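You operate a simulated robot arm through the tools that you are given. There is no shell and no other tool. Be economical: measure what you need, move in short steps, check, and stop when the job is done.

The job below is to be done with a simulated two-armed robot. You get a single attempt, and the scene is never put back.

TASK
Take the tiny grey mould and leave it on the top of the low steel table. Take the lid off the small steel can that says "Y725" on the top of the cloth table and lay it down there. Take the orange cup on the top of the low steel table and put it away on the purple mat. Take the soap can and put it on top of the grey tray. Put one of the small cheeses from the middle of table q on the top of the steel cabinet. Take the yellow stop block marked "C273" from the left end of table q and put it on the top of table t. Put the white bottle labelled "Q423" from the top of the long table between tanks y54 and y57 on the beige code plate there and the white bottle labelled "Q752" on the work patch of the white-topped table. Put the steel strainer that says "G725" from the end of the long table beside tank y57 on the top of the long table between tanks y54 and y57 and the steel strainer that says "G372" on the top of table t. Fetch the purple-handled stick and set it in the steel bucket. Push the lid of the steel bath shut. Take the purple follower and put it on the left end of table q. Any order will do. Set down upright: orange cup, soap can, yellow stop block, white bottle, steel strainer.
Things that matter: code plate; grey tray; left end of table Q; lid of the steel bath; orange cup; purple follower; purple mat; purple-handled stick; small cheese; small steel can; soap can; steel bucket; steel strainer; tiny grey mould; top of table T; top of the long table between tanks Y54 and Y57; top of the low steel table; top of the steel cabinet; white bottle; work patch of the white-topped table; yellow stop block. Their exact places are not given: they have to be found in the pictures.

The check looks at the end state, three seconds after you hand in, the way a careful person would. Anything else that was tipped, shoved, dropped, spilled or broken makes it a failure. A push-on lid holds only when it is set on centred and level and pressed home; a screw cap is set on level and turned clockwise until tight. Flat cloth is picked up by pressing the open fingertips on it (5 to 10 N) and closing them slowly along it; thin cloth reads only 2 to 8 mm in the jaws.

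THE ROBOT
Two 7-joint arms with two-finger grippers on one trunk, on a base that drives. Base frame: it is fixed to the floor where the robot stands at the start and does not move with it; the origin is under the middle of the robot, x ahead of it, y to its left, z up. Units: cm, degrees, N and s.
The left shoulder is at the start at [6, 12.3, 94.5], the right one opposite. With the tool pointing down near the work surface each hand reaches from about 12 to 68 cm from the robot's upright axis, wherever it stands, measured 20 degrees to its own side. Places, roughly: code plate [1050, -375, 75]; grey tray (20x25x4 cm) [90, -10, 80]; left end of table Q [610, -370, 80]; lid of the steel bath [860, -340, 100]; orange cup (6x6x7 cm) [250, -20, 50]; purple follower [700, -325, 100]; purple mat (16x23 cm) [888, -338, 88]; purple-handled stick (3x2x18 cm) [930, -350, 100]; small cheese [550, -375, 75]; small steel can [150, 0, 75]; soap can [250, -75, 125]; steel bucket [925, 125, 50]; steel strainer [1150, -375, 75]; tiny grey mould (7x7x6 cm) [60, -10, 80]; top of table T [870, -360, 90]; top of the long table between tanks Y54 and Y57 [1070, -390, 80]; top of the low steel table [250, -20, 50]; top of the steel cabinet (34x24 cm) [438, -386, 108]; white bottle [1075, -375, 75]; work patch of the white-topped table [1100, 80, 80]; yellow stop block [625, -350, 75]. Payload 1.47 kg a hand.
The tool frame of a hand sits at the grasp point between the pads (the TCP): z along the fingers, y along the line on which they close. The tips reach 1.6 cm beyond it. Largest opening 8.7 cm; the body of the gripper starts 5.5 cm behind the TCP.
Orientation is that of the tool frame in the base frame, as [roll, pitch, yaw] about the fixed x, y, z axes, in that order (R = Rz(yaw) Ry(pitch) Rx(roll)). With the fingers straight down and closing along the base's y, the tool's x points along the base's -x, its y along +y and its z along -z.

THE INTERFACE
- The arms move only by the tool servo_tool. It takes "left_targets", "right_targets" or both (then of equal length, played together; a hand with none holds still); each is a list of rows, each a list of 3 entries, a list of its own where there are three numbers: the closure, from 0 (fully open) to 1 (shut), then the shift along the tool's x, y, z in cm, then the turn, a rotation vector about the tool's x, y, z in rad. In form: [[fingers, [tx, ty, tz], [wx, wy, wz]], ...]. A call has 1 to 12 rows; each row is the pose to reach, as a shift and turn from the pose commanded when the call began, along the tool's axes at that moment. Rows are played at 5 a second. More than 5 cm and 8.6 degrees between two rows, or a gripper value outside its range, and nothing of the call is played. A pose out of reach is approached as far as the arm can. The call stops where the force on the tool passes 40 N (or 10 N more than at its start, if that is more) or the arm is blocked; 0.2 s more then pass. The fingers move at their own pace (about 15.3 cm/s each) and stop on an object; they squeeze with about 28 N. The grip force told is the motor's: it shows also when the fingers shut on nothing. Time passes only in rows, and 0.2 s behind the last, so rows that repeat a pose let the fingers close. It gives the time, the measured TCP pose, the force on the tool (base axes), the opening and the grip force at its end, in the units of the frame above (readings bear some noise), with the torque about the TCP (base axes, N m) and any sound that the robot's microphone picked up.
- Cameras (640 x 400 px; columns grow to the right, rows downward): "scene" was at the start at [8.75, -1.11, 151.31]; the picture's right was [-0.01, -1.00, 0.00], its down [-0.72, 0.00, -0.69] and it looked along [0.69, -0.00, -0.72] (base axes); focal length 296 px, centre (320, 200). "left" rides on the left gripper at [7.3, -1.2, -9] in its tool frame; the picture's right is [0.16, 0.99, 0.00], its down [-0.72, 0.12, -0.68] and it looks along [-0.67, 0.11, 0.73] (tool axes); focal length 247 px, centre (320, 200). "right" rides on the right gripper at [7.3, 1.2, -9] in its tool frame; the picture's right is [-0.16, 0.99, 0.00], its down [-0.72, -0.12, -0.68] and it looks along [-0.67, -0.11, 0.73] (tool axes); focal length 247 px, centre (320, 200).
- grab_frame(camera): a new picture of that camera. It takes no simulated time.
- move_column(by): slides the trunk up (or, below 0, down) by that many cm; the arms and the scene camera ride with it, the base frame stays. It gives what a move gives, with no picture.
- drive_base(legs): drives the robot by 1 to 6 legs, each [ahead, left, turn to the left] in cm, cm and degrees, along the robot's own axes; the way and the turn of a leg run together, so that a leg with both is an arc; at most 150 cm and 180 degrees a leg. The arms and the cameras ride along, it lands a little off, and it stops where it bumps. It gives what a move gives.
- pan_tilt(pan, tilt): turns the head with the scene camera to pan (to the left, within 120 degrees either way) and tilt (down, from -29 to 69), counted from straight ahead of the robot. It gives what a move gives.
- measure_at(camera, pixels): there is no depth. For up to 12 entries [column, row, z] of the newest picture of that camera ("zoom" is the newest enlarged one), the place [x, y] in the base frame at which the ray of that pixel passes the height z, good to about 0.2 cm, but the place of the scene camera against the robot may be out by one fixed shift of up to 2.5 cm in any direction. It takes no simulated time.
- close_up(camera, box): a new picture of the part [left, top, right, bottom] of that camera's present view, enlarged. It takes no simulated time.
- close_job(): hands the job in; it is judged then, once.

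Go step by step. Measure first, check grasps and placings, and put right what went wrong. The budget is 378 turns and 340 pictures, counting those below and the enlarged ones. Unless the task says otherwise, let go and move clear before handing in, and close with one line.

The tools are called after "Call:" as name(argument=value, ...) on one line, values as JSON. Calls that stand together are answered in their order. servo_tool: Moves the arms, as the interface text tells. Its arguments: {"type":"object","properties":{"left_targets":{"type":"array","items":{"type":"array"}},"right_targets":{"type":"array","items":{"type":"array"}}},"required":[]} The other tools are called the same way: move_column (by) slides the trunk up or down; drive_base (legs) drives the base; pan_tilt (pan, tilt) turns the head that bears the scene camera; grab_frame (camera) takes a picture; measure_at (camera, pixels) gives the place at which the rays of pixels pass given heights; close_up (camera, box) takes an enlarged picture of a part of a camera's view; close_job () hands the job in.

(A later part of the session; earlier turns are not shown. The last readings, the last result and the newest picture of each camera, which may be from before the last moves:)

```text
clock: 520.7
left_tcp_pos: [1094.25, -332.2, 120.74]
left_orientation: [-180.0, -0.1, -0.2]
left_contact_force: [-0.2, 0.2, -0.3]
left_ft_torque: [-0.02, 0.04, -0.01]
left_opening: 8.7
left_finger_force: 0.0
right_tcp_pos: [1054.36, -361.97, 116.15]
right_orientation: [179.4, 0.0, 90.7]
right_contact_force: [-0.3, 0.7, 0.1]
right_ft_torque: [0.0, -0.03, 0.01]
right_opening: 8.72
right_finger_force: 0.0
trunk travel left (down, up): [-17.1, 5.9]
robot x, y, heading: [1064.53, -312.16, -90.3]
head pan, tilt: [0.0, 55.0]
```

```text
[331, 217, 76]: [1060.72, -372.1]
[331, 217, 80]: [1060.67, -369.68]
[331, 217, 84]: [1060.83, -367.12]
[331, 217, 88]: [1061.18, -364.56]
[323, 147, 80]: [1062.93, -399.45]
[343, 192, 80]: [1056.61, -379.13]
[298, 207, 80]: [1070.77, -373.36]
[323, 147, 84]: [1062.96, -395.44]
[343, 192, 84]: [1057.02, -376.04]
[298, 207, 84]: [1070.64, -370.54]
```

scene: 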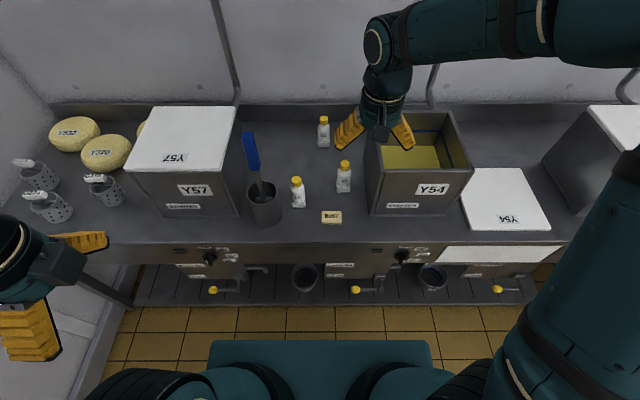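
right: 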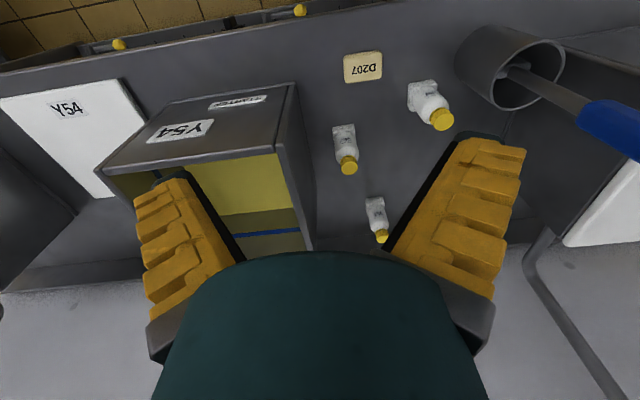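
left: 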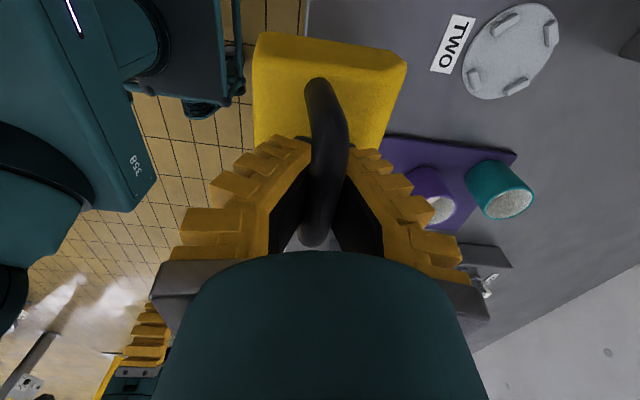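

Table top is near z≈81.5; plate D207 at (1061,-366.2), Q423 at about (1063,-396). I'll reach Q423 with the hand pitched 50° from above. I drive 10 cm in and pitch the right hand.

Call:
drive_base(legs=[[10, 0, 0]])

Call:
servo_tool(right_targets=[[0, [0, 1, 0], [0, -0.14, 0]], [0, [0, 2, 0], [0, -0.28, 0]], [0, [0, 3, 0], [0, -0.42, 0]], [0, [-1, 4.5, 0], [0, -0.56, 0]], [0, [-4, 6, 0], [0, -0.7, 0]], [0, [-8, 7, 0], [0, -0.82, 0]], [0, [-12, 8, 1], [0, -0.873, 0]], [0, [-16, 8.4, 3], [0, -0.873, 0]], [0, [-19, 8.4, 6], [0, -0.873, 0]], [0, [-19, 8.4, 6], [0, -0.873, 0]]])

Call:
grab_frame(camera="right")

Call:
grab_frame(camera="scene")

```text
clock: 521.9
left_tcp_pos: [1094.25, -342.16, 120.83]
left_orientation: [-179.9, 0.0, -0.2]
left_contact_force: [-0.4, 0.6, 0.1]
left_ft_torque: [0.04, -0.02, 0.01]
left_opening: 8.69
left_finger_force: 0.1
right_tcp_pos: [1054.32, -372.0, 116.04]
right_orientation: [179.5, 0.0, 90.6]
right_contact_force: [0.2, -0.5, -0.1]
right_ft_torque: [0.04, -0.01, 0.01]
right_opening: 8.7
right_finger_force: 0.1
trunk travel left (down, up): [-17.1, 5.9]
robot x, y, heading: [1064.41, -322.75, -90.0]
head pan, tilt: [0.0, 55.0]
```

```text
clock: 524.1
left_tcp_pos: [1094.24, -342.2, 120.66]
left_orientation: [-179.9, 0.0, -0.2]
left_contact_force: [-0.2, 0.2, -0.7]
left_ft_torque: [-0.01, 0.01, 0.01]
left_opening: 8.71
left_finger_force: 0.0
right_tcp_pos: [1063.15, -390.76, 110.25]
right_orientation: [179.0, 50.1, 89.9]
right_contact_force: [0.2, -0.2, 0.5]
right_ft_torque: [-0.03, 0.0, 0.01]
right_opening: 8.72
right_finger_force: 0.0
trunk travel left (down, up): [-17.1, 5.9]
robot x, y, heading: [1064.33, -322.89, -90.6]
head pan, tilt: [0.0, 55.0]
```

```text
138 pictures are left
```

right: 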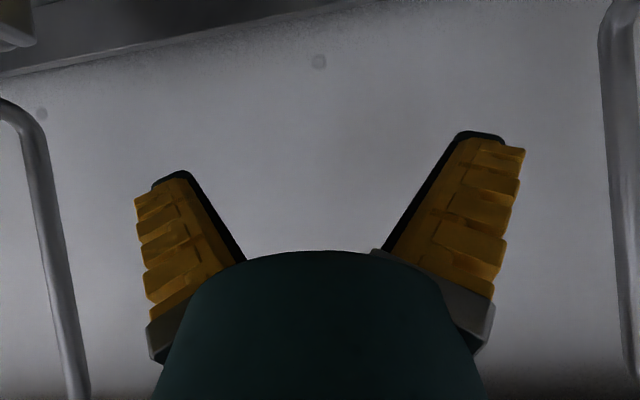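

```text
137 pictures are left
```

scene: 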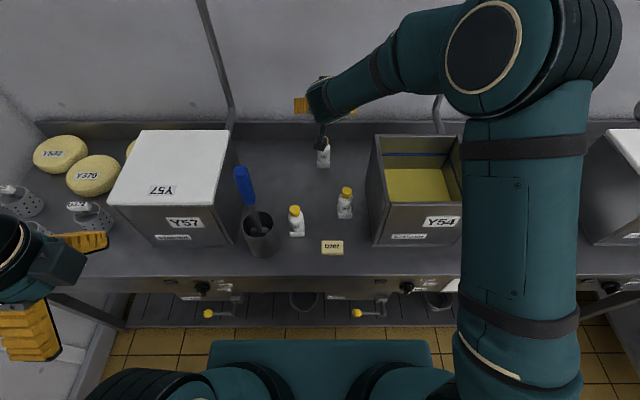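

Call:
servo_tool(right_targets=[[0, [-2.3, -0.1, 2.8], [0, 0, 0]], [0, [-4.6, -0.1, 5.5], [0, 0, 0]], [0, [-2, -0.1, 7.7], [0, 0, 0]], [0, [1, -0.1, 10.3], [0, 0, 0]], [0, [4, -0.1, 12.8], [0, 0, 0]], [0, [4, -0.1, 12.8], [0, 0, 0]]])

Call:
grab_frame(camera="right")

Call:
close_up(camera="scene", box=[260, 60, 420, 260])

```text
clock: 525.5
left_tcp_pos: [1094.2, -342.13, 120.67]
left_orientation: [-180.0, 0.0, -0.2]
left_contact_force: [0.2, 0.7, 0.7]
left_ft_torque: [-0.01, 0.01, 0.0]
left_opening: 8.72
left_finger_force: 0.1
right_tcp_pos: [1063.15, -398.0, 98.7]
right_orientation: [179.1, 50.1, 89.8]
right_contact_force: [0.0, 0.0, 0.0]
right_ft_torque: [0.02, -0.01, 0.0]
right_opening: 8.69
right_finger_force: 0.1
trunk travel left (down, up): [-17.1, 5.9]
robot x, y, heading: [1064.59, -322.5, -90.3]
head pan, tilt: [0.0, 55.0]
```

```text
136 pictures are left
```

right: 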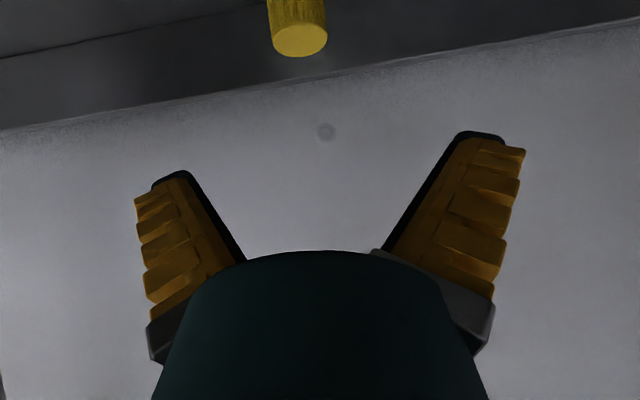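

```text
2.00 times, centred on (340, 160) of scene
```

zoom: 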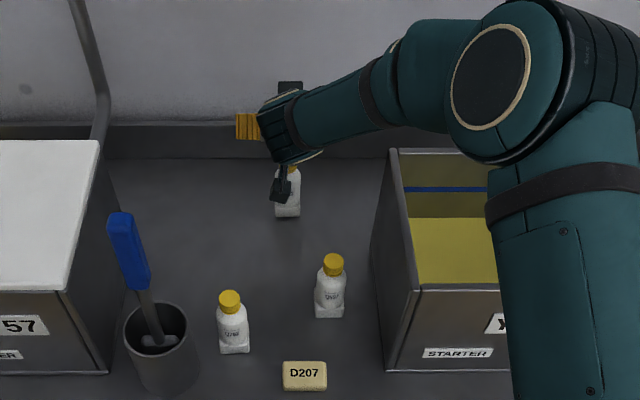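

Call:
measure_at(camera="right", pixels=[[300, 40, 96], [300, 40, 94], [300, 40, 92], [300, 40, 90], [300, 40, 88]])

Call:
measure_at(camera="scene", pixels=[[324, 167, 81.5], [325, 143, 92], [325, 143, 94], [325, 143, 90]])

```text
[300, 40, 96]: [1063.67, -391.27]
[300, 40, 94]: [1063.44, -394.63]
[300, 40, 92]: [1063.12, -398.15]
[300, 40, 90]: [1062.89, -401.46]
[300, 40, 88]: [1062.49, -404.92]
```

```text
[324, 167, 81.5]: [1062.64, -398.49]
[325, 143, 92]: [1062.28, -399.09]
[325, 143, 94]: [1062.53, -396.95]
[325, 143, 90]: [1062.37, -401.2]
```

Bottle axis about (1063.1,-398.6), top z≈91.7. I lower to z≈87 with the fingers around its body.

Call:
servo_tool(right_targets=[[0, [2, 0, 2], [0, 0, 0]], [0, [4.3, 0, 4], [0, 0, 0]], [0, [6.5, 0, 6], [0, 0, 0]], [0, [8.5, 0, 7.9], [0, 0, 0]], [0, [8.5, 0, 7.9], [0, 0, 0]]])

Call:
grab_frame(camera="right")

```text
clock: 526.7
left_tcp_pos: [1094.23, -342.15, 120.63]
left_orientation: [-180.0, -0.1, -0.2]
left_contact_force: [0.7, -0.3, 0.0]
left_ft_torque: [-0.02, 0.0, -0.01]
left_opening: 8.72
left_finger_force: 0.1
right_tcp_pos: [1063.3, -398.73, 87.35]
right_orientation: [179.1, 50.2, 89.9]
right_contact_force: [0.0, 1.5, 0.0]
right_ft_torque: [0.0, 0.01, 0.01]
right_opening: 8.68
right_finger_force: 0.1
trunk travel left (down, up): [-17.1, 5.9]
robot x, y, heading: [1064.34, -322.57, -90.3]
head pan, tilt: [0.0, 55.0]
```

```text
134 pictures are left
```

right: 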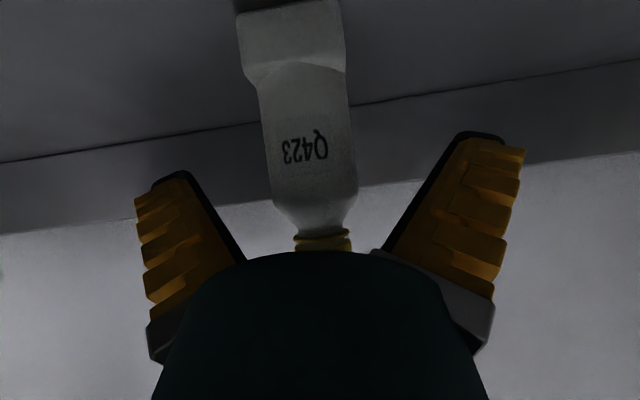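

Q423 confirmed between the fingers. I close and lift vertically.

Call:
servo_tool(right_targets=[[0.4, [0, 0, 0], [0, 0, 0]], [0.7, [0, 0, 0], [0, 0, 0]], [1, [0, 0, 0], [0, 0, 0]], [1, [0, 0, 0], [0, 0, 0]], [1, [-1.5, 0, -1.3], [0, 0, 0]], [1, [-4.5, 0, -3.8], [0, 0, 0]], [1, [-7.7, 0, -6.4], [0, 0, 0]], [1, [-10.7, 0, -9], [0, 0, 0]], [1, [-13.7, 0, -11.5], [0, 0, 0]], [1, [-13.7, 0, -11.5], [0, 0, 0]]])

Call:
grab_frame(camera="right")

Call:
grab_frame(camera="scene")

```text
clock: 528.9
left_tcp_pos: [1094.18, -342.32, 120.74]
left_orientation: [-179.9, 0.0, -0.2]
left_contact_force: [-0.5, -0.7, 0.3]
left_ft_torque: [0.06, 0.01, 0.02]
left_opening: 8.69
left_finger_force: 0.1
right_tcp_pos: [1063.06, -398.76, 105.18]
right_orientation: [179.1, 50.0, 90.0]
right_contact_force: [0.3, 0.8, -1.0]
right_ft_torque: [0.03, -0.05, 0.01]
right_opening: 3.75
right_finger_force: 27.8
trunk travel left (down, up): [-17.1, 5.9]
robot x, y, heading: [1064.53, -322.68, -90.4]
head pan, tilt: [0.0, 55.0]
```

```text
133 pictures are left
```

right: 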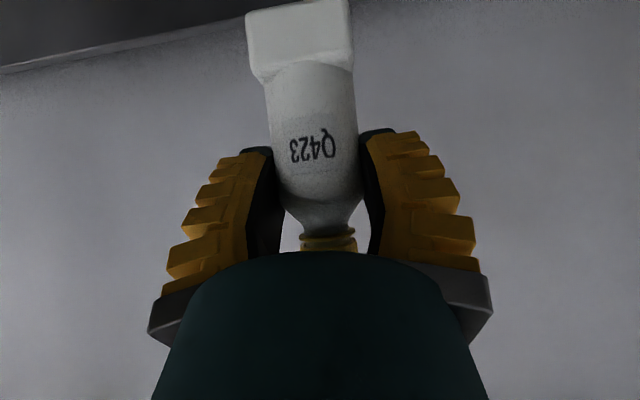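

```text
132 pictures are left
```

scene: 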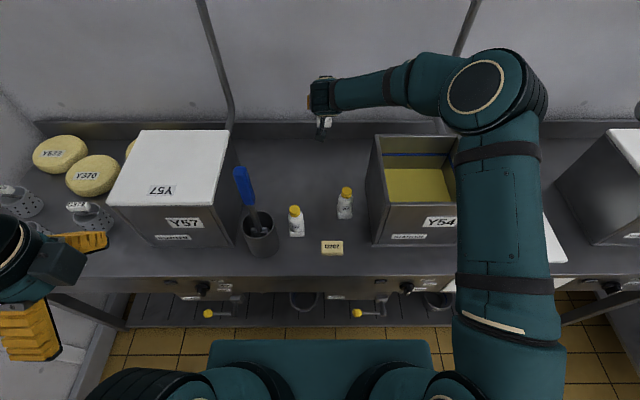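

Held (3.75 cm). I bring it back over the plate at (1061,-366).

Call:
servo_tool(right_targets=[[1, [2.6, -0.25, -3.1], [0, 0, 0]], [1, [5.2, -0.5, -6.2], [0, 0, 0]], [1, [7.8, -0.8, -9.3], [0, 0, 0]], [1, [10.4, -1.05, -12.4], [0, 0, 0]], [1, [13, -1.3, -15.5], [0, 0, 0]], [1, [15.6, -1.6, -18.6], [0, 0, 0]], [1, [18.2, -1.85, -21.7], [0, 0, 0]], [1, [20.8, -2.1, -24.8], [0, 0, 0]], [1, [20.8, -2.1, -24.8], [0, 0, 0]]])

Call:
grab_frame(camera="right")

Call:
grab_frame(camera="scene")

```text
clock: 530.9
left_tcp_pos: [1094.2, -342.14, 120.73]
left_orientation: [-179.9, 0.0, -0.2]
left_contact_force: [0.0, -1.0, -0.4]
left_ft_torque: [0.01, 0.01, -0.01]
left_opening: 8.69
left_finger_force: 0.0
right_tcp_pos: [1060.62, -366.77, 105.26]
right_orientation: [179.0, 50.1, 89.9]
right_contact_force: [-0.2, 0.9, -1.6]
right_ft_torque: [-0.01, -0.02, 0.0]
right_opening: 3.76
right_finger_force: 28.0
right hand out of reach, approached as far as the arm can: row 8, 9
trunk travel left (down, up): [-17.1, 5.9]
robot x, y, heading: [1064.72, -322.26, -90.6]
head pan, tilt: [0.0, 55.0]
```

```text
131 pictures are left
```

right: 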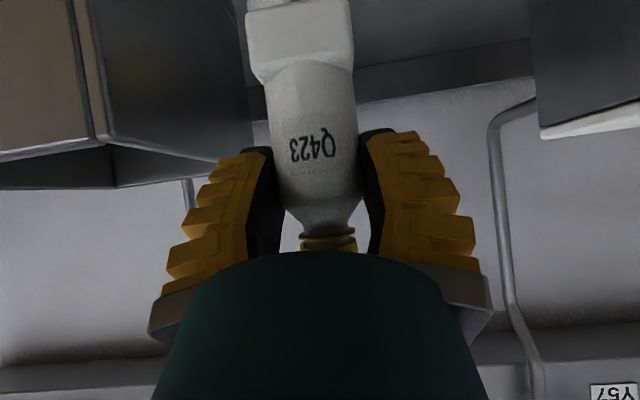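

```text
130 pictures are left
```

scene: 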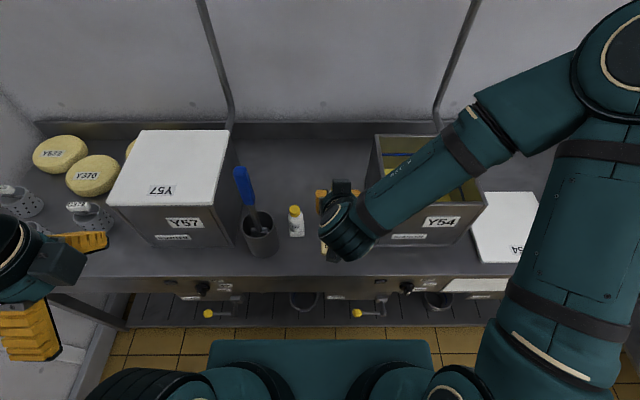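

I'm near the arm's inner limit; I back the base 8 cm and check whether the left camera sees plate and bottle.

Call:
drive_base(legs=[[-8, 0, 0]])

Call:
servo_tool(right_targets=[[1, [-2.3, 0.2, 2.8], [0, 0, 0]], [1, [-4.7, 0.2, 5.6], [0, 0, 0]], [1, [-4.7, 0.2, 5.6], [0, 0, 0]]])

Call:
grab_frame(camera="left")

Call:
grab_frame(camera="scene")

```text
clock: 531.9
left_tcp_pos: [1094.26, -334.06, 120.83]
left_orientation: [-179.9, -0.1, -0.2]
left_contact_force: [-0.1, 0.2, 0.7]
left_ft_torque: [-0.02, -0.01, 0.02]
left_opening: 8.69
left_finger_force: 0.1
right_tcp_pos: [1060.73, -358.81, 105.32]
right_orientation: [179.1, 50.0, 89.9]
right_contact_force: [0.7, 0.7, -1.1]
right_ft_torque: [0.0, 0.02, 0.0]
right_opening: 3.74
right_finger_force: 28.5
trunk travel left (down, up): [-17.1, 5.9]
robot x, y, heading: [1064.12, -314.6, -90.0]
head pan, tilt: [0.0, 55.0]
```

```text
clock: 532.7
left_tcp_pos: [1094.28, -334.24, 120.67]
left_orientation: [-180.0, 0.0, -0.2]
left_contact_force: [0.2, -0.5, -0.9]
left_ft_torque: [0.0, 0.04, -0.02]
left_opening: 8.7
left_finger_force: 0.0
right_tcp_pos: [1061.03, -366.17, 105.12]
right_orientation: [179.1, 50.0, 90.0]
right_contact_force: [-0.5, -0.1, -1.5]
right_ft_torque: [-0.01, 0.02, -0.01]
right_opening: 3.72
right_finger_force: 28.0
trunk travel left (down, up): [-17.1, 5.9]
robot x, y, heading: [1064.33, -314.88, -89.8]
head pan, tilt: [0.0, 55.0]
```

```text
129 pictures are left
```

left: 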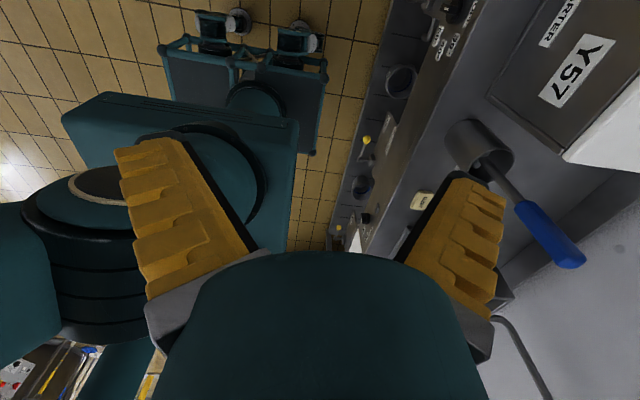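

```text
128 pictures are left
```

scene: 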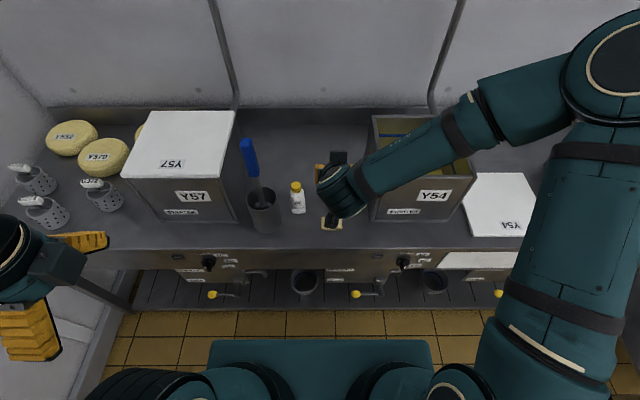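

I move the left hand 12 cm toward the table so its camera watches the plate and bottle.

Call:
servo_tool(left_targets=[[0, [0, 4, 0], [0, 0, 0]], [0, [0, 8, 0], [0, 0, 0]], [0, [0, 12, -1], [0, 0, 0]], [0, [0, 12, -1], [0, 0, 0]]])

Call:
grab_frame(camera="left")

```text
clock: 533.7
left_tcp_pos: [1094.07, -346.16, 121.75]
left_orientation: [179.9, 0.0, -0.1]
left_contact_force: [-0.9, 0.6, 0.0]
left_ft_torque: [-0.01, 0.01, 0.02]
left_opening: 8.68
left_finger_force: 0.1
right_tcp_pos: [1060.94, -366.01, 105.21]
right_orientation: [179.1, 50.0, 90.0]
right_contact_force: [0.1, -0.7, -1.1]
right_ft_torque: [-0.01, 0.03, 0.0]
right_opening: 3.75
right_finger_force: 28.6
trunk travel left (down, up): [-17.1, 5.9]
robot x, y, heading: [1064.63, -314.68, -89.8]
head pan, tilt: [0.0, 55.0]
```

```text
127 pictures are left
```

left: 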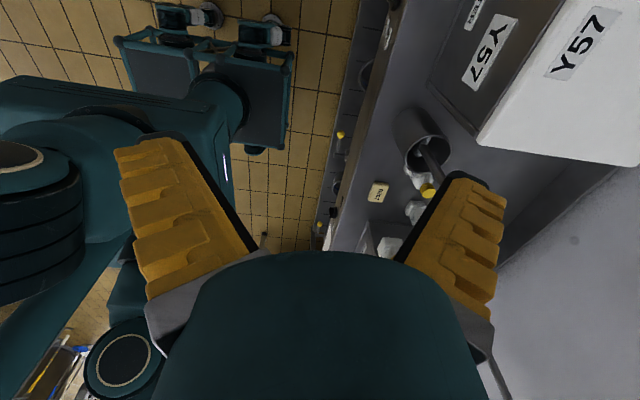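

Call:
measure_at(camera="left", pixels=[[379, 192, 84], [372, 185, 84], [389, 184, 84], [370, 202, 84], [384, 203, 84], [379, 192, 82]])

Call:
close_up(camera="left", box=[330, 100, 470, 270])

```text
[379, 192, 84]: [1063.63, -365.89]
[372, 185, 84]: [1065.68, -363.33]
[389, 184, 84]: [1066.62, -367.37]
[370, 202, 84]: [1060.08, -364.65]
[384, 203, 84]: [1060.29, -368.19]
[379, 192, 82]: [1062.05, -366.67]
```

```text
2.35 times, centred on (400, 185) of left
```

zoom: 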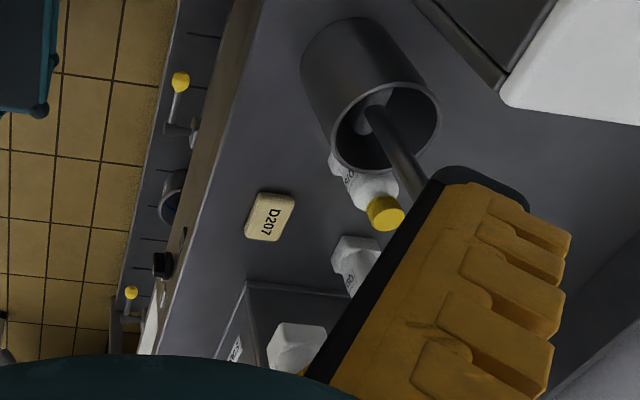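

The three views agree on the plate at (1061.1,-366.9), top z≈81.2. I lower the bottle to a few centimetres above and check.

Call:
servo_tool(right_targets=[[1, [1.6, 0.1, 2.8], [0, 0, 0]], [1, [4.6, 0.1, 5.4], [0, 0, 0]], [1, [7.6, 0.1, 7.9], [0, 0, 0]], [1, [8.9, 0.1, 8.9], [0, 0, 0]], [1, [8.9, 0.1, 8.9], [0, 0, 0]]])

Call:
close_up(camera="left", box=[330, 100, 470, 270])

Call:
close_up(camera="scene", box=[260, 150, 420, 260])

```text
clock: 534.9
left_tcp_pos: [1094.11, -346.17, 121.78]
left_orientation: [-180.0, 0.1, -0.2]
left_contact_force: [-0.1, -0.7, -0.3]
left_ft_torque: [0.0, -0.02, 0.02]
left_opening: 8.69
left_finger_force: 0.1
right_tcp_pos: [1061.38, -367.19, 92.75]
right_orientation: [179.0, 50.0, 89.8]
right_contact_force: [-0.1, -0.7, -1.3]
right_ft_torque: [0.03, 0.02, -0.02]
right_opening: 3.74
right_finger_force: 27.9
trunk travel left (down, up): [-17.1, 5.9]
robot x, y, heading: [1064.5, -314.32, -90.2]
head pan, tilt: [0.0, 55.0]
```

```text
2.35 times, centred on (400, 185) of left
```

zoom: 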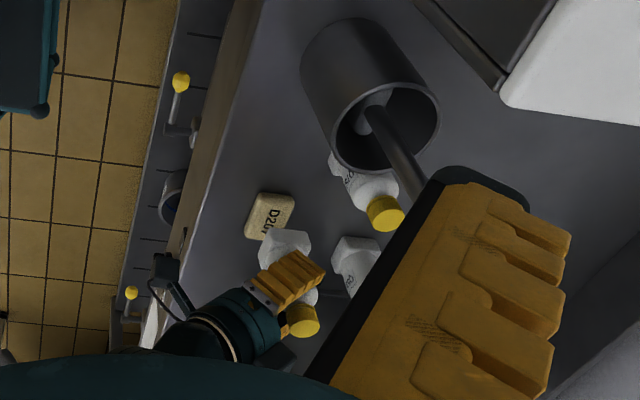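

```text
3.64 times, centred on (340, 205) of scene
```

zoom: 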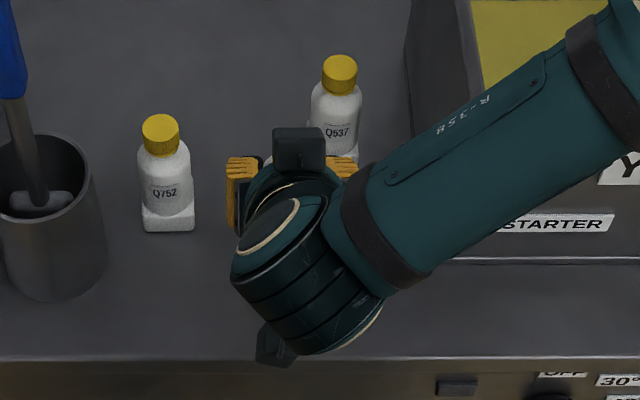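

Call:
measure_at(camera="left", pixels=[[375, 203, 85.4], [388, 198, 85.4], [397, 200, 85.4], [373, 216, 87], [373, 186, 81], [386, 186, 81], [367, 201, 81], [381, 202, 81]])

```text
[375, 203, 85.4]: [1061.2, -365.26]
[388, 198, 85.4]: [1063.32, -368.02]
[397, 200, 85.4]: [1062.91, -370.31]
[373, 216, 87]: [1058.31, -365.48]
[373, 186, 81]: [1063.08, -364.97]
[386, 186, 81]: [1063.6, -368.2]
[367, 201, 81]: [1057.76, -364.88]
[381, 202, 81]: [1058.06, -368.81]
```

The bottle base is near (1061,-368), the plate centre (1060.6,-366.7). I shift +1.3 in y, -0.4 in x, and lower toward contact.

Call:
servo_tool(right_targets=[[1, [0.84, -0.4, -1.0], [0, 0, 0]], [1, [2.0, -0.4, 0], [0, 0, 0]], [1, [2.75, -0.4, 0.6], [0, 0, 0]], [1, [2.75, -0.4, 0.6], [0, 0, 0]]])

Call:
close_up(camera="left", box=[340, 140, 430, 250])

```text
clock: 535.9
left_tcp_pos: [1094.3, -346.24, 121.62]
left_orientation: [179.9, 0.0, -0.2]
left_contact_force: [-0.6, -0.6, 0.5]
left_ft_torque: [0.0, -0.02, 0.01]
left_opening: 8.69
left_finger_force: 0.0
right_tcp_pos: [1060.84, -366.0, 90.16]
right_orientation: [179.1, 50.1, 89.9]
right_contact_force: [0.3, 0.0, -1.0]
right_ft_torque: [0.02, 0.01, -0.01]
right_opening: 3.74
right_finger_force: 28.6
trunk travel left (down, up): [-17.1, 5.9]
robot x, y, heading: [1064.5, -314.59, -90.1]
head pan, tilt: [0.0, 55.0]
```

```text
3.64 times, centred on (385, 195) of left
```

zoom: 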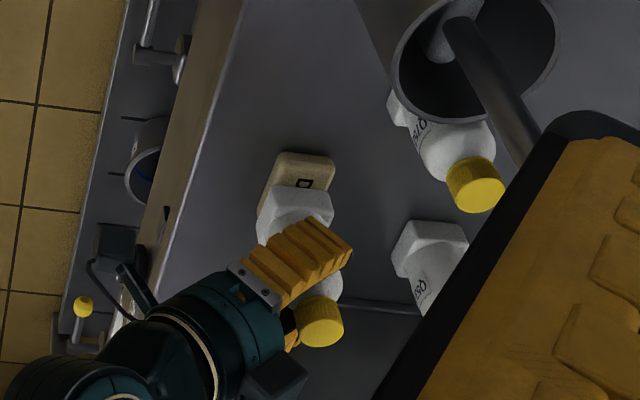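

Call:
servo_tool(right_targets=[[1, [0.31, 0, 0.26], [0, 0, 0]], [1, [0.61, 0, 0.51], [0, 0, 0]], [1, [0.92, 0, 0.77], [0, 0, 0]], [1, [1.15, 0, 0.96], [0, 0, 0]], [1, [1.38, 0, 1.16], [0, 0, 0]], [1, [1.38, 0, 1.16], [0, 0, 0]]])

Call:
close_up(camera="left", box=[340, 140, 430, 250])

```text
clock: 537.3
left_tcp_pos: [1094.24, -346.14, 121.59]
left_orientation: [-180.0, 0.0, -0.1]
left_contact_force: [0.1, 0.2, -0.6]
left_ft_torque: [0.0, 0.01, 0.06]
left_opening: 8.7
left_finger_force: 0.0
right_tcp_pos: [1061.04, -366.02, 88.51]
right_orientation: [179.1, 50.1, 89.9]
right_contact_force: [2.1, -1.4, 19.5]
right_ft_torque: [-0.07, 0.06, -0.02]
right_opening: 3.95
right_finger_force: 28.3
trunk travel left (down, up): [-17.1, 5.9]
robot x, y, heading: [1064.61, -314.43, -90.2]
head pan, tilt: [0.0, 55.0]
```

```text
3.64 times, centred on (385, 195) of left
```

zoom: 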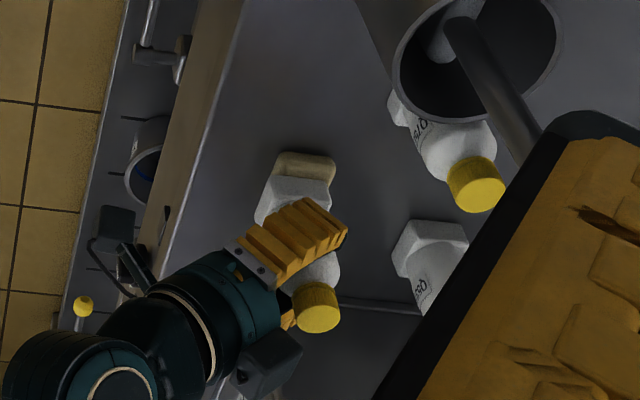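

Contact at the predicted height. I open gently and retreat along the tool axis.

Call:
servo_tool(right_targets=[[0.9, [0, 0, 0], [0, 0, 0]], [0.6, [-0.1, 0, -0.1], [0, 0, 0]], [0.4, [-0.1, 0, -0.1], [0, 0, 0]], [0.3, [-0.1, 0, -0.1], [0, 0, 0]], [0.3, [-0.1, 0, -2], [0, 0, 0]], [0.3, [-0.1, 0, -5], [0, 0, 0]], [0.3, [-1, 0, -9], [0, 0, 0]], [0.3, [-4, 0, -12], [0, 0, 0]]])

Call:
close_up(camera="left", box=[340, 140, 430, 250])

Call:
grab_frame(camera="scene")

```text
clock: 539.1
left_tcp_pos: [1094.15, -346.04, 121.65]
left_orientation: [180.0, 0.0, -0.2]
left_contact_force: [-0.3, -0.1, 0.9]
left_ft_torque: [0.0, 0.0, -0.03]
left_opening: 8.7
left_finger_force: 0.1
right_tcp_pos: [1060.66, -359.01, 99.19]
right_orientation: [179.1, 50.0, 90.0]
right_contact_force: [-0.2, 0.4, 0.5]
right_ft_torque: [-0.01, -0.01, -0.01]
right_opening: 6.55
right_finger_force: 3.9
trunk travel left (down, up): [-17.1, 5.9]
robot x, y, heading: [1064.41, -314.43, -90.2]
head pan, tilt: [0.0, 55.0]
```

```text
3.64 times, centred on (385, 195) of left
```

zoom: 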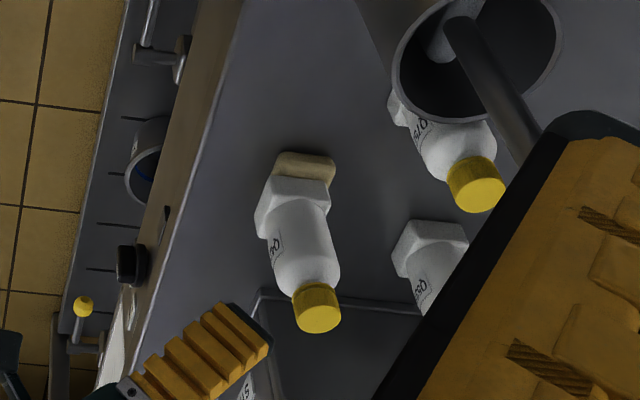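

```text
120 pictures are left
```

scene: 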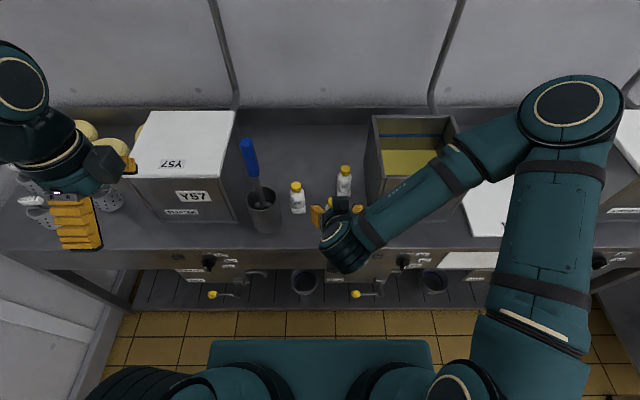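

Q423 stands upright on the plate. Now the strainers: I straighten the right hand, turn the left hand back to closing along x, then move over to x≈1110.

Call:
servo_tool(left_targets=[[0, [0, -1, 0], [0, 0, -0.14]], [0, [0, -2, 0], [0, 0, -0.28]], [0, [0, -4, 0], [0, 0, -0.42]], [0, [0, -6, 0], [0, 0, -0.56]], [0, [0, -8, 0], [0, 0, -0.7]], [0, [0, -8, 0], [0, 0, -0.84]], [0, [0, -8, 0], [0, 0, -0.98]], [0, [0, -8, 0], [0, 0, -1.12]], [0, [0, -8, 0], [0, 0, -1.26]], [0, [0, -8, 0], [0, 0, -1.4]], [0, [0, -8, 0], [0, 0, -1.54]], [0, [0, -8, 0], [0, 0, -1.57]]], right_targets=[[0.3, [-3, 0, -2.5], [0, 0, 0]], [0.3, [-6, 0, -5], [0, 0.1, 0]], [0.3, [-9, 0, -7.5], [0, 0.22, 0]], [0.2, [-10.7, 0, -9], [0, 0.35, 0]], [0, [-10.7, 0, -9], [0, 0.48, 0]], [0, [-10.7, 0, -9], [0, 0.61, 0]], [0, [-10.7, 0, -9], [0, 0.74, 0]], [0, [-10.7, 0, -9], [0, 0.873, 0]], [0, [-10.7, 0, -9], [0, 0.873, 0]], [0, [-10.7, 0, -9], [0, 0.873, 0]], [0, [-10.7, 0, -9], [0, 0.873, 0]], [0, [-10.7, 0, -9], [0, 0.873, 0]]])

Call:
drive_base(legs=[[-6, 44, 0]])

Call:
pan_tilt(pan=20, tilt=45)

Call:
grab_frame(camera="scene")

```text
clock: 541.7
left_tcp_pos: [1094.26, -338.17, 121.73]
left_orientation: [180.0, 0.0, 89.9]
left_contact_force: [0.2, -0.5, 0.0]
left_ft_torque: [-0.01, 0.0, 0.01]
left_opening: 8.73
left_finger_force: 0.0
right_tcp_pos: [1060.65, -359.33, 113.08]
right_orientation: [179.4, -0.2, 90.6]
right_contact_force: [1.3, 0.3, 0.4]
right_ft_torque: [-0.04, 0.01, -0.01]
right_opening: 8.72
right_finger_force: 0.0
trunk travel left (down, up): [-17.1, 5.9]
robot x, y, heading: [1064.43, -314.15, -90.4]
head pan, tilt: [0.0, 55.0]
```

```text
clock: 546.1
left_tcp_pos: [1138.35, -332.58, 121.74]
left_orientation: [180.0, 0.0, 89.6]
left_contact_force: [0.3, -0.1, -1.2]
left_ft_torque: [-0.01, 0.02, 0.0]
left_opening: 8.72
left_finger_force: 0.0
right_tcp_pos: [1104.65, -353.45, 113.11]
right_orientation: [179.3, -0.1, 90.4]
right_contact_force: [0.7, 0.0, 0.1]
right_ft_torque: [-0.01, -0.02, 0.0]
right_opening: 8.7
right_finger_force: 0.0
trunk travel left (down, up): [-17.1, 5.9]
robot x, y, heading: [1109.08, -308.79, -90.4]
head pan, tilt: [0.0, 55.0]
```

```text
clock: 547.0
left_tcp_pos: [1138.41, -332.52, 121.73]
left_orientation: [-180.0, 0.0, 89.6]
left_contact_force: [0.7, -0.5, 0.0]
left_ft_torque: [-0.01, -0.01, -0.02]
left_opening: 8.68
left_finger_force: 0.0
right_tcp_pos: [1104.67, -353.52, 113.07]
right_orientation: [179.3, -0.1, 90.5]
right_contact_force: [-0.7, 0.3, -0.3]
right_ft_torque: [0.0, 0.02, 0.0]
right_opening: 8.72
right_finger_force: 0.0
trunk travel left (down, up): [-17.1, 5.9]
robot x, y, heading: [1108.61, -308.68, -90.6]
head pan, tilt: [20.0, 45.0]
```

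```text
119 pictures are left
```

scene: 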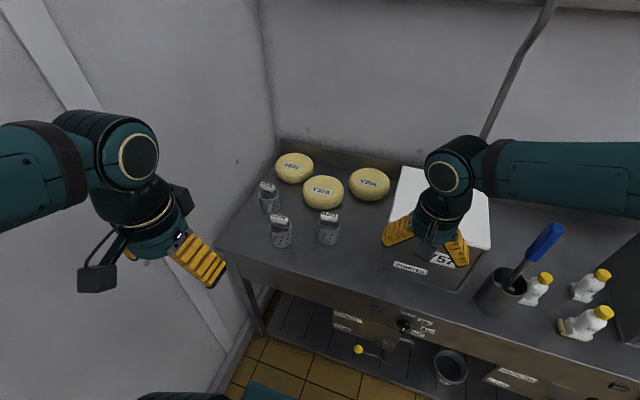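

Call:
close_up(camera="scene", box=[220, 140, 400, 270])

Call:
measure_at(camera="scene", pixels=[[270, 212, 80], [283, 246, 80], [329, 242, 80], [268, 186, 92], [280, 218, 92], [329, 215, 92], [217, 250, 80], [272, 137, 82]])

```text
3.08 times, centred on (310, 205) of scene
```

zoom: 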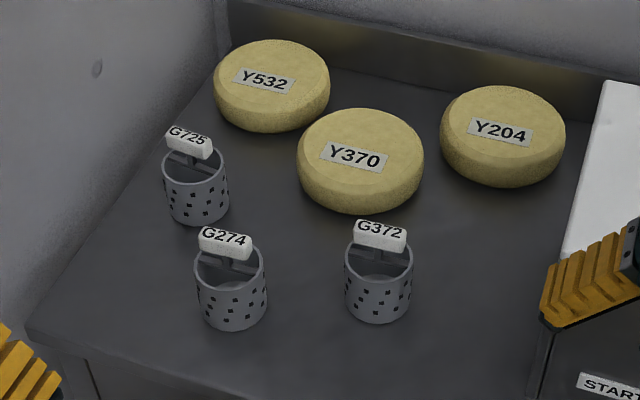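

```text
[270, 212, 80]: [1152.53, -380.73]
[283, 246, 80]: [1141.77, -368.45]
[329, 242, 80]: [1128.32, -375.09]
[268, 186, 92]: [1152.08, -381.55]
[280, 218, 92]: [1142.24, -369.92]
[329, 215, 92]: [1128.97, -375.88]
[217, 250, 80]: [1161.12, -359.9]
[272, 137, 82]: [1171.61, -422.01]
```

G725 is at about (1152.5,-383), G372 at (1128.5,-377.5). Before going closer I check the left elbow's clearance to the end wall.

Call:
pan_tilt(pan=85, tilt=35)

Call:
grab_frame(camera="scene")

```text
clock: 548.3
left_tcp_pos: [1138.46, -332.46, 121.65]
left_orientation: [-180.0, 0.0, 89.6]
left_contact_force: [-0.4, -0.6, 0.4]
left_ft_torque: [-0.02, -0.01, 0.01]
left_opening: 8.7
left_finger_force: 0.1
right_tcp_pos: [1104.56, -353.55, 113.21]
right_orientation: [179.4, -0.1, 90.5]
right_contact_force: [0.6, -0.2, -0.3]
right_ft_torque: [0.02, 0.01, -0.02]
right_opening: 8.68
right_finger_force: 0.0
trunk travel left (down, up): [-17.1, 5.9]
robot x, y, heading: [1108.7, -308.82, -90.6]
head pan, tilt: [85.0, 35.0]
```

```text
117 pictures are left
```

scene: 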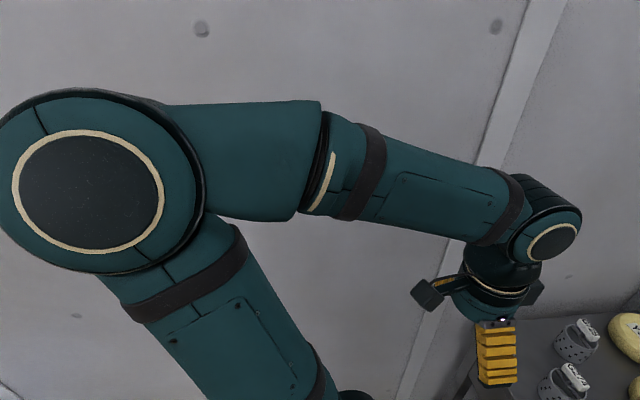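

The elbow is only ~20 cm out, well clear. I drive in.

Call:
drive_base(legs=[[15, 5, 0.5]])

Call:
servo_tool(left_targets=[[0, [-4, 1, 0], [0, 0, 0]], [0, [-8, 2.2, 1], [0, 0, 0]], [0, [-12, 3.5, 3], [0, 0, 0]], [0, [-16, 5, 5], [0, 0, 0]], [0, [-20, 6.5, 7], [0, 0, 0]], [0, [-24, 8, 9], [0, 0, 0]], [0, [-28, 9, 11], [0, 0, 0]], [0, [-31, 9, 13], [0, 0, 0]], [0, [-31, 9, 13], [0, 0, 0]]])

Call:
grab_frame(camera="left")

```text
clock: 549.7
left_tcp_pos: [1143.46, -347.16, 121.67]
left_orientation: [-179.9, 0.0, 90.3]
left_contact_force: [0.1, -0.1, -0.3]
left_ft_torque: [0.0, 0.0, 0.02]
left_opening: 8.68
left_finger_force: 0.0
right_tcp_pos: [1110.12, -368.56, 112.99]
right_orientation: [179.4, -0.1, 90.9]
right_contact_force: [0.2, 0.0, -0.8]
right_ft_torque: [0.04, -0.01, 0.0]
right_opening: 8.71
right_finger_force: 0.0
trunk travel left (down, up): [-17.1, 5.9]
robot x, y, heading: [1113.87, -323.67, -90.0]
head pan, tilt: [85.0, 35.0]
```

```text
clock: 551.7
left_tcp_pos: [1152.69, -378.02, 108.67]
left_orientation: [179.9, 0.1, 90.2]
left_contact_force: [-0.5, 0.4, -0.1]
left_ft_torque: [0.02, -0.04, 0.0]
left_opening: 8.71
left_finger_force: 0.1
right_tcp_pos: [1109.98, -368.38, 113.2]
right_orientation: [179.4, 0.0, 91.0]
right_contact_force: [-0.2, 0.1, 0.2]
right_ft_torque: [-0.05, 0.01, 0.02]
right_opening: 8.72
right_finger_force: 0.0
trunk travel left (down, up): [-17.1, 5.9]
robot x, y, heading: [1113.56, -323.39, -89.9]
head pan, tilt: [85.0, 35.0]
```

```text
116 pictures are left
```

left: 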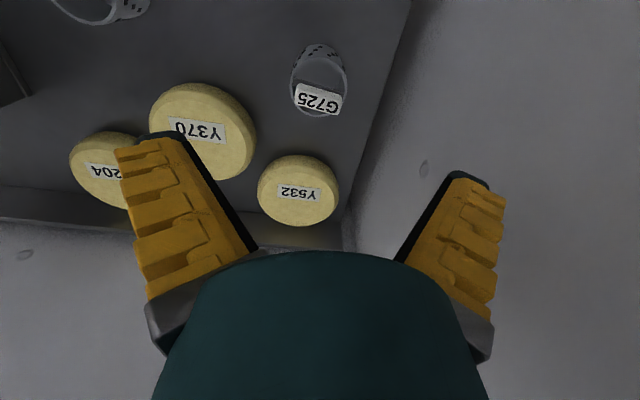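

Call:
measure_at(camera="left", pixels=[[318, 100, 94], [318, 100, 91], [318, 100, 88], [296, 93, 92], [342, 103, 92], [383, 80, 80], [360, 140, 80], [318, 62, 88]])

```text
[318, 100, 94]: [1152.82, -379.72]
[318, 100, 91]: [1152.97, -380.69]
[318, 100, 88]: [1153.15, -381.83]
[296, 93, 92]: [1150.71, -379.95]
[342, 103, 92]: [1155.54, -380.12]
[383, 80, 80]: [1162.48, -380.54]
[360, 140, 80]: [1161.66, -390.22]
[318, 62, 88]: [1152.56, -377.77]
```

Knob at about (1153,-380.4,92). I move above it with a narrower opening and descend to z≈98.

Call:
servo_tool(left_targets=[[0.25, [-1.2, 0.2, 3], [0, 0, 0]], [0.25, [-2.4, 0.3, 7], [0, 0, 0]], [0.25, [-2.4, 0.3, 11], [0, 0, 0]], [0.25, [-2.4, 0.3, 11], [0, 0, 0]]])

Call:
grab_frame(camera="left")

```text
clock: 552.7
left_tcp_pos: [1152.94, -380.45, 97.67]
left_orientation: [-180.0, 0.0, 90.2]
left_contact_force: [-1.2, 0.3, 0.0]
left_ft_torque: [-0.04, 0.0, 0.02]
left_opening: 6.92
left_finger_force: 2.7
right_tcp_pos: [1109.99, -368.39, 113.2]
right_orientation: [179.4, 0.0, 91.0]
right_contact_force: [0.0, -0.1, -0.9]
right_ft_torque: [-0.03, 0.0, -0.02]
right_opening: 8.69
right_finger_force: 0.0
trunk travel left (down, up): [-17.1, 5.9]
robot x, y, heading: [1113.61, -323.29, -89.9]
head pan, tilt: [85.0, 35.0]
```

```text
115 pictures are left
```

left: 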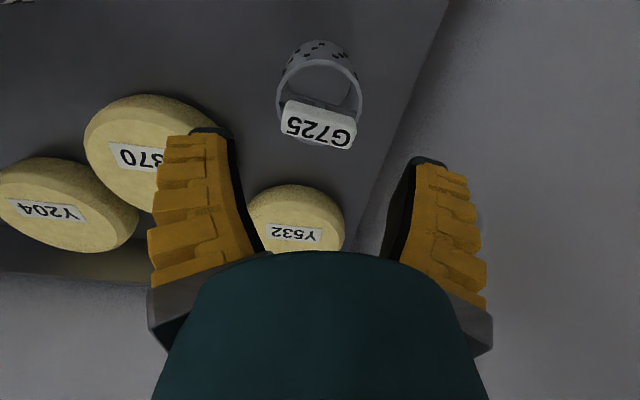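

Call:
measure_at(camera="left", pixels=[[319, 123, 94], [319, 123, 92], [319, 123, 90], [319, 123, 88], [282, 112, 91], [357, 138, 91]])

```text
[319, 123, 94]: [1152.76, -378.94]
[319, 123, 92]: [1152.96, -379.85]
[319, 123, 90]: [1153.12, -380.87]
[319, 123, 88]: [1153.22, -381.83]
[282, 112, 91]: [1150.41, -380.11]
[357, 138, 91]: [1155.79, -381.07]
```

Knob centre triangulates to (1153.1,-381.3,89.2), turned -10°. I descend, turn 10° and close.

Call:
servo_tool(left_targets=[[0.25, [-0.5, 0.1, 2], [0, 0, 0.1]], [0.25, [-0.85, 0.2, 4.5], [0, 0, 0.17]], [0.25, [-0.85, 0.2, 6.5], [0, 0, 0.17]], [0.25, [-0.85, 0.2, 7.8], [0, 0, 0.17]], [0.25, [-0.85, 0.2, 7.8], [0, 0, 0.17]]])

Call:
grab_frame(camera="left")

```text
clock: 553.9
left_tcp_pos: [1153.21, -381.34, 89.79]
left_orientation: [-179.9, 0.0, 80.4]
left_contact_force: [-0.6, -0.4, 0.0]
left_ft_torque: [-0.01, 0.03, 0.01]
left_opening: 6.95
left_finger_force: 3.0
right_tcp_pos: [1110.18, -368.49, 113.15]
right_orientation: [179.5, -0.1, 91.0]
right_contact_force: [-0.3, 0.4, -0.5]
right_ft_torque: [0.0, 0.03, 0.01]
right_opening: 8.72
right_finger_force: 0.0
trunk travel left (down, up): [-17.1, 5.9]
robot x, y, heading: [1113.77, -323.82, -89.8]
head pan, tilt: [85.0, 35.0]
```

```text
114 pictures are left
```

left: 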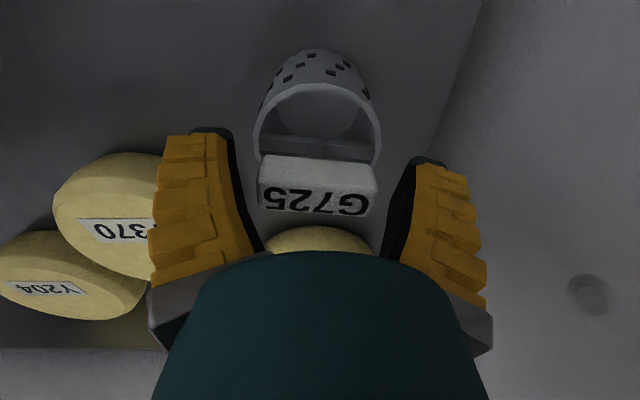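

Call:
servo_tool(left_targets=[[0.5, [0, 0, 0], [0, 0, 0]], [0.8, [0, 0, 0], [0, 0, 0]], [1, [0, 0, 0], [0, 0, 0]], [1, [0, 0, 0], [0, 0, 0]], [1, [0, 0, -1.5], [0, 0, 0]], [1, [0, 0, -5], [0, 0, 0]], [1, [0, 0, -9], [0, 0, 0]], [1, [0, 0, -13.5], [0, 0, 0]], [1, [0, 0, -18], [0, 0, 0]], [1, [0, 0, -22], [0, 0, 0]], [1, [3, -2, -24], [0, 0, 0]], [1, [6, -4, -26], [0, 0, 0]]])

Call:
grab_frame(camera="left")

```text
clock: 556.5
left_tcp_pos: [1150.16, -374.59, 115.91]
left_orientation: [180.0, 0.0, 80.4]
left_contact_force: [-0.2, 0.8, -1.7]
left_ft_torque: [-0.07, 0.03, 0.01]
left_opening: 5.11
left_finger_force: 28.0
right_tcp_pos: [1110.04, -368.28, 113.14]
right_orientation: [179.3, 0.0, 91.0]
right_contact_force: [-0.7, -0.1, 0.2]
right_ft_torque: [0.02, 0.0, 0.01]
right_opening: 8.7
right_finger_force: 0.0
trunk travel left (down, up): [-17.1, 5.9]
robot x, y, heading: [1113.79, -323.77, -89.9]
head pan, tilt: [85.0, 35.0]
```

```text
113 pictures are left
```

left: 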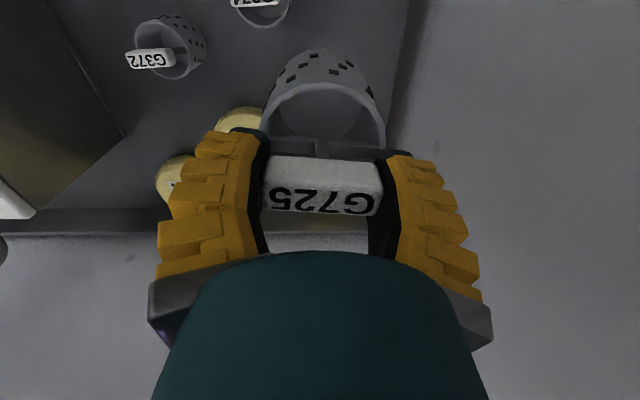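

G725 is held. While here, the right hand goes for G372 at about (1128.6,-375.7).

Call:
servo_tool(right_targets=[[0.2, [-1, 4, 0], [0, 0, 0]], [0.2, [-2, 8, 1], [0, 0, 0]], [0.2, [-3, 12, 2], [0, 0, 0]], [0.2, [-4, 16, 4], [0, 0, 0.09]], [0.2, [-4.5, 18.3, 7], [0, 0, 0.17]], [0.2, [-4.5, 18.3, 10], [0, 0, 0.17]], [0.2, [-4.5, 18.3, 10], [0, 0, 0.17]]])

Call:
grab_frame(camera="right")

```text
clock: 558.1
left_tcp_pos: [1150.17, -374.73, 115.69]
left_orientation: [-180.0, 0.0, 80.5]
left_contact_force: [0.0, -0.2, -2.6]
left_ft_torque: [-0.02, 0.01, 0.0]
left_opening: 5.15
left_finger_force: 28.4
right_tcp_pos: [1128.57, -372.53, 103.23]
right_orientation: [179.3, -0.1, 81.3]
right_contact_force: [0.0, -0.6, 0.3]
right_ft_torque: [0.0, 0.0, 0.0]
right_opening: 7.3
right_finger_force: 2.6
trunk travel left (down, up): [-17.1, 5.9]
robot x, y, heading: [1113.65, -323.64, -89.7]
head pan, tilt: [85.0, 35.0]
```

```text
112 pictures are left
```

right: 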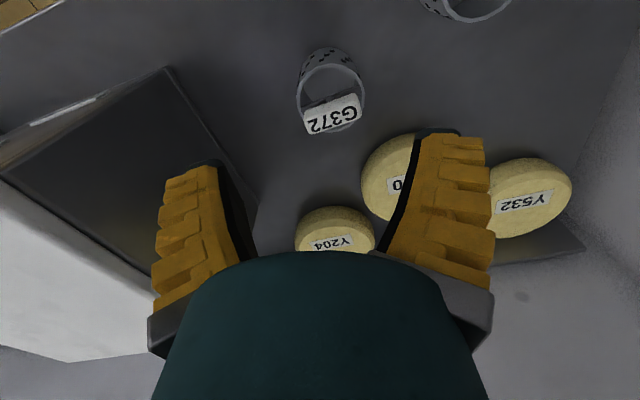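

Call:
measure_at(camera="right", pixels=[[333, 113, 89.2], [304, 118, 89.2], [362, 105, 89.2]])

```text
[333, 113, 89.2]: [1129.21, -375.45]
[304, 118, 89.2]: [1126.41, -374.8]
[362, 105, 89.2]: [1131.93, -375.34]
```

Call:
servo_tool(right_targets=[[0.2, [-1.3, 0.5, 3], [0, 0, -0.05]], [0.2, [-2.67, 1.06, 6.5], [0, 0, -0.05]], [0.2, [-2.67, 1.06, 10], [0, 0, -0.05]], [0.2, [-2.67, 1.06, 12], [0, 0, -0.05]], [0.2, [-2.67, 1.06, 13.4], [0, 0, -0.05]], [0.2, [-2.67, 1.06, 13.4], [0, 0, -0.05]]])

Call:
grab_frame(camera="right")

```text
clock: 559.5
left_tcp_pos: [1149.95, -374.65, 115.76]
left_orientation: [-179.9, 0.0, 80.4]
left_contact_force: [0.5, -0.5, -0.8]
left_ft_torque: [0.02, -0.03, 0.0]
left_opening: 5.13
left_finger_force: 28.1
right_tcp_pos: [1129.41, -375.45, 89.92]
right_orientation: [179.4, 0.0, 84.2]
right_contact_force: [0.1, -0.8, 0.0]
right_ft_torque: [0.0, 0.0, 0.02]
right_opening: 7.32
right_finger_force: 2.3
trunk travel left (down, up): [-17.1, 5.9]
robot x, y, heading: [1113.48, -323.52, -89.9]
head pan, tilt: [85.0, 35.0]
```

```text
111 pictures are left
```

right: 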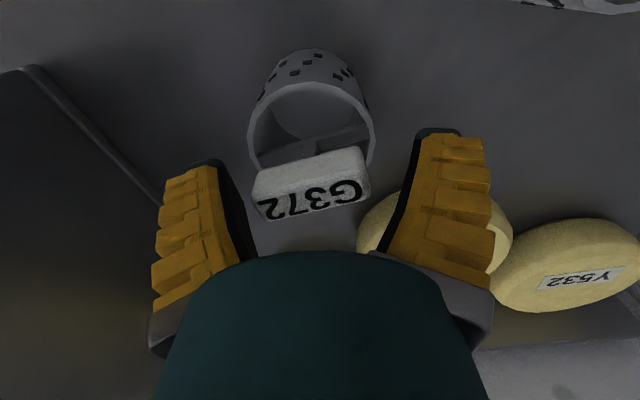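

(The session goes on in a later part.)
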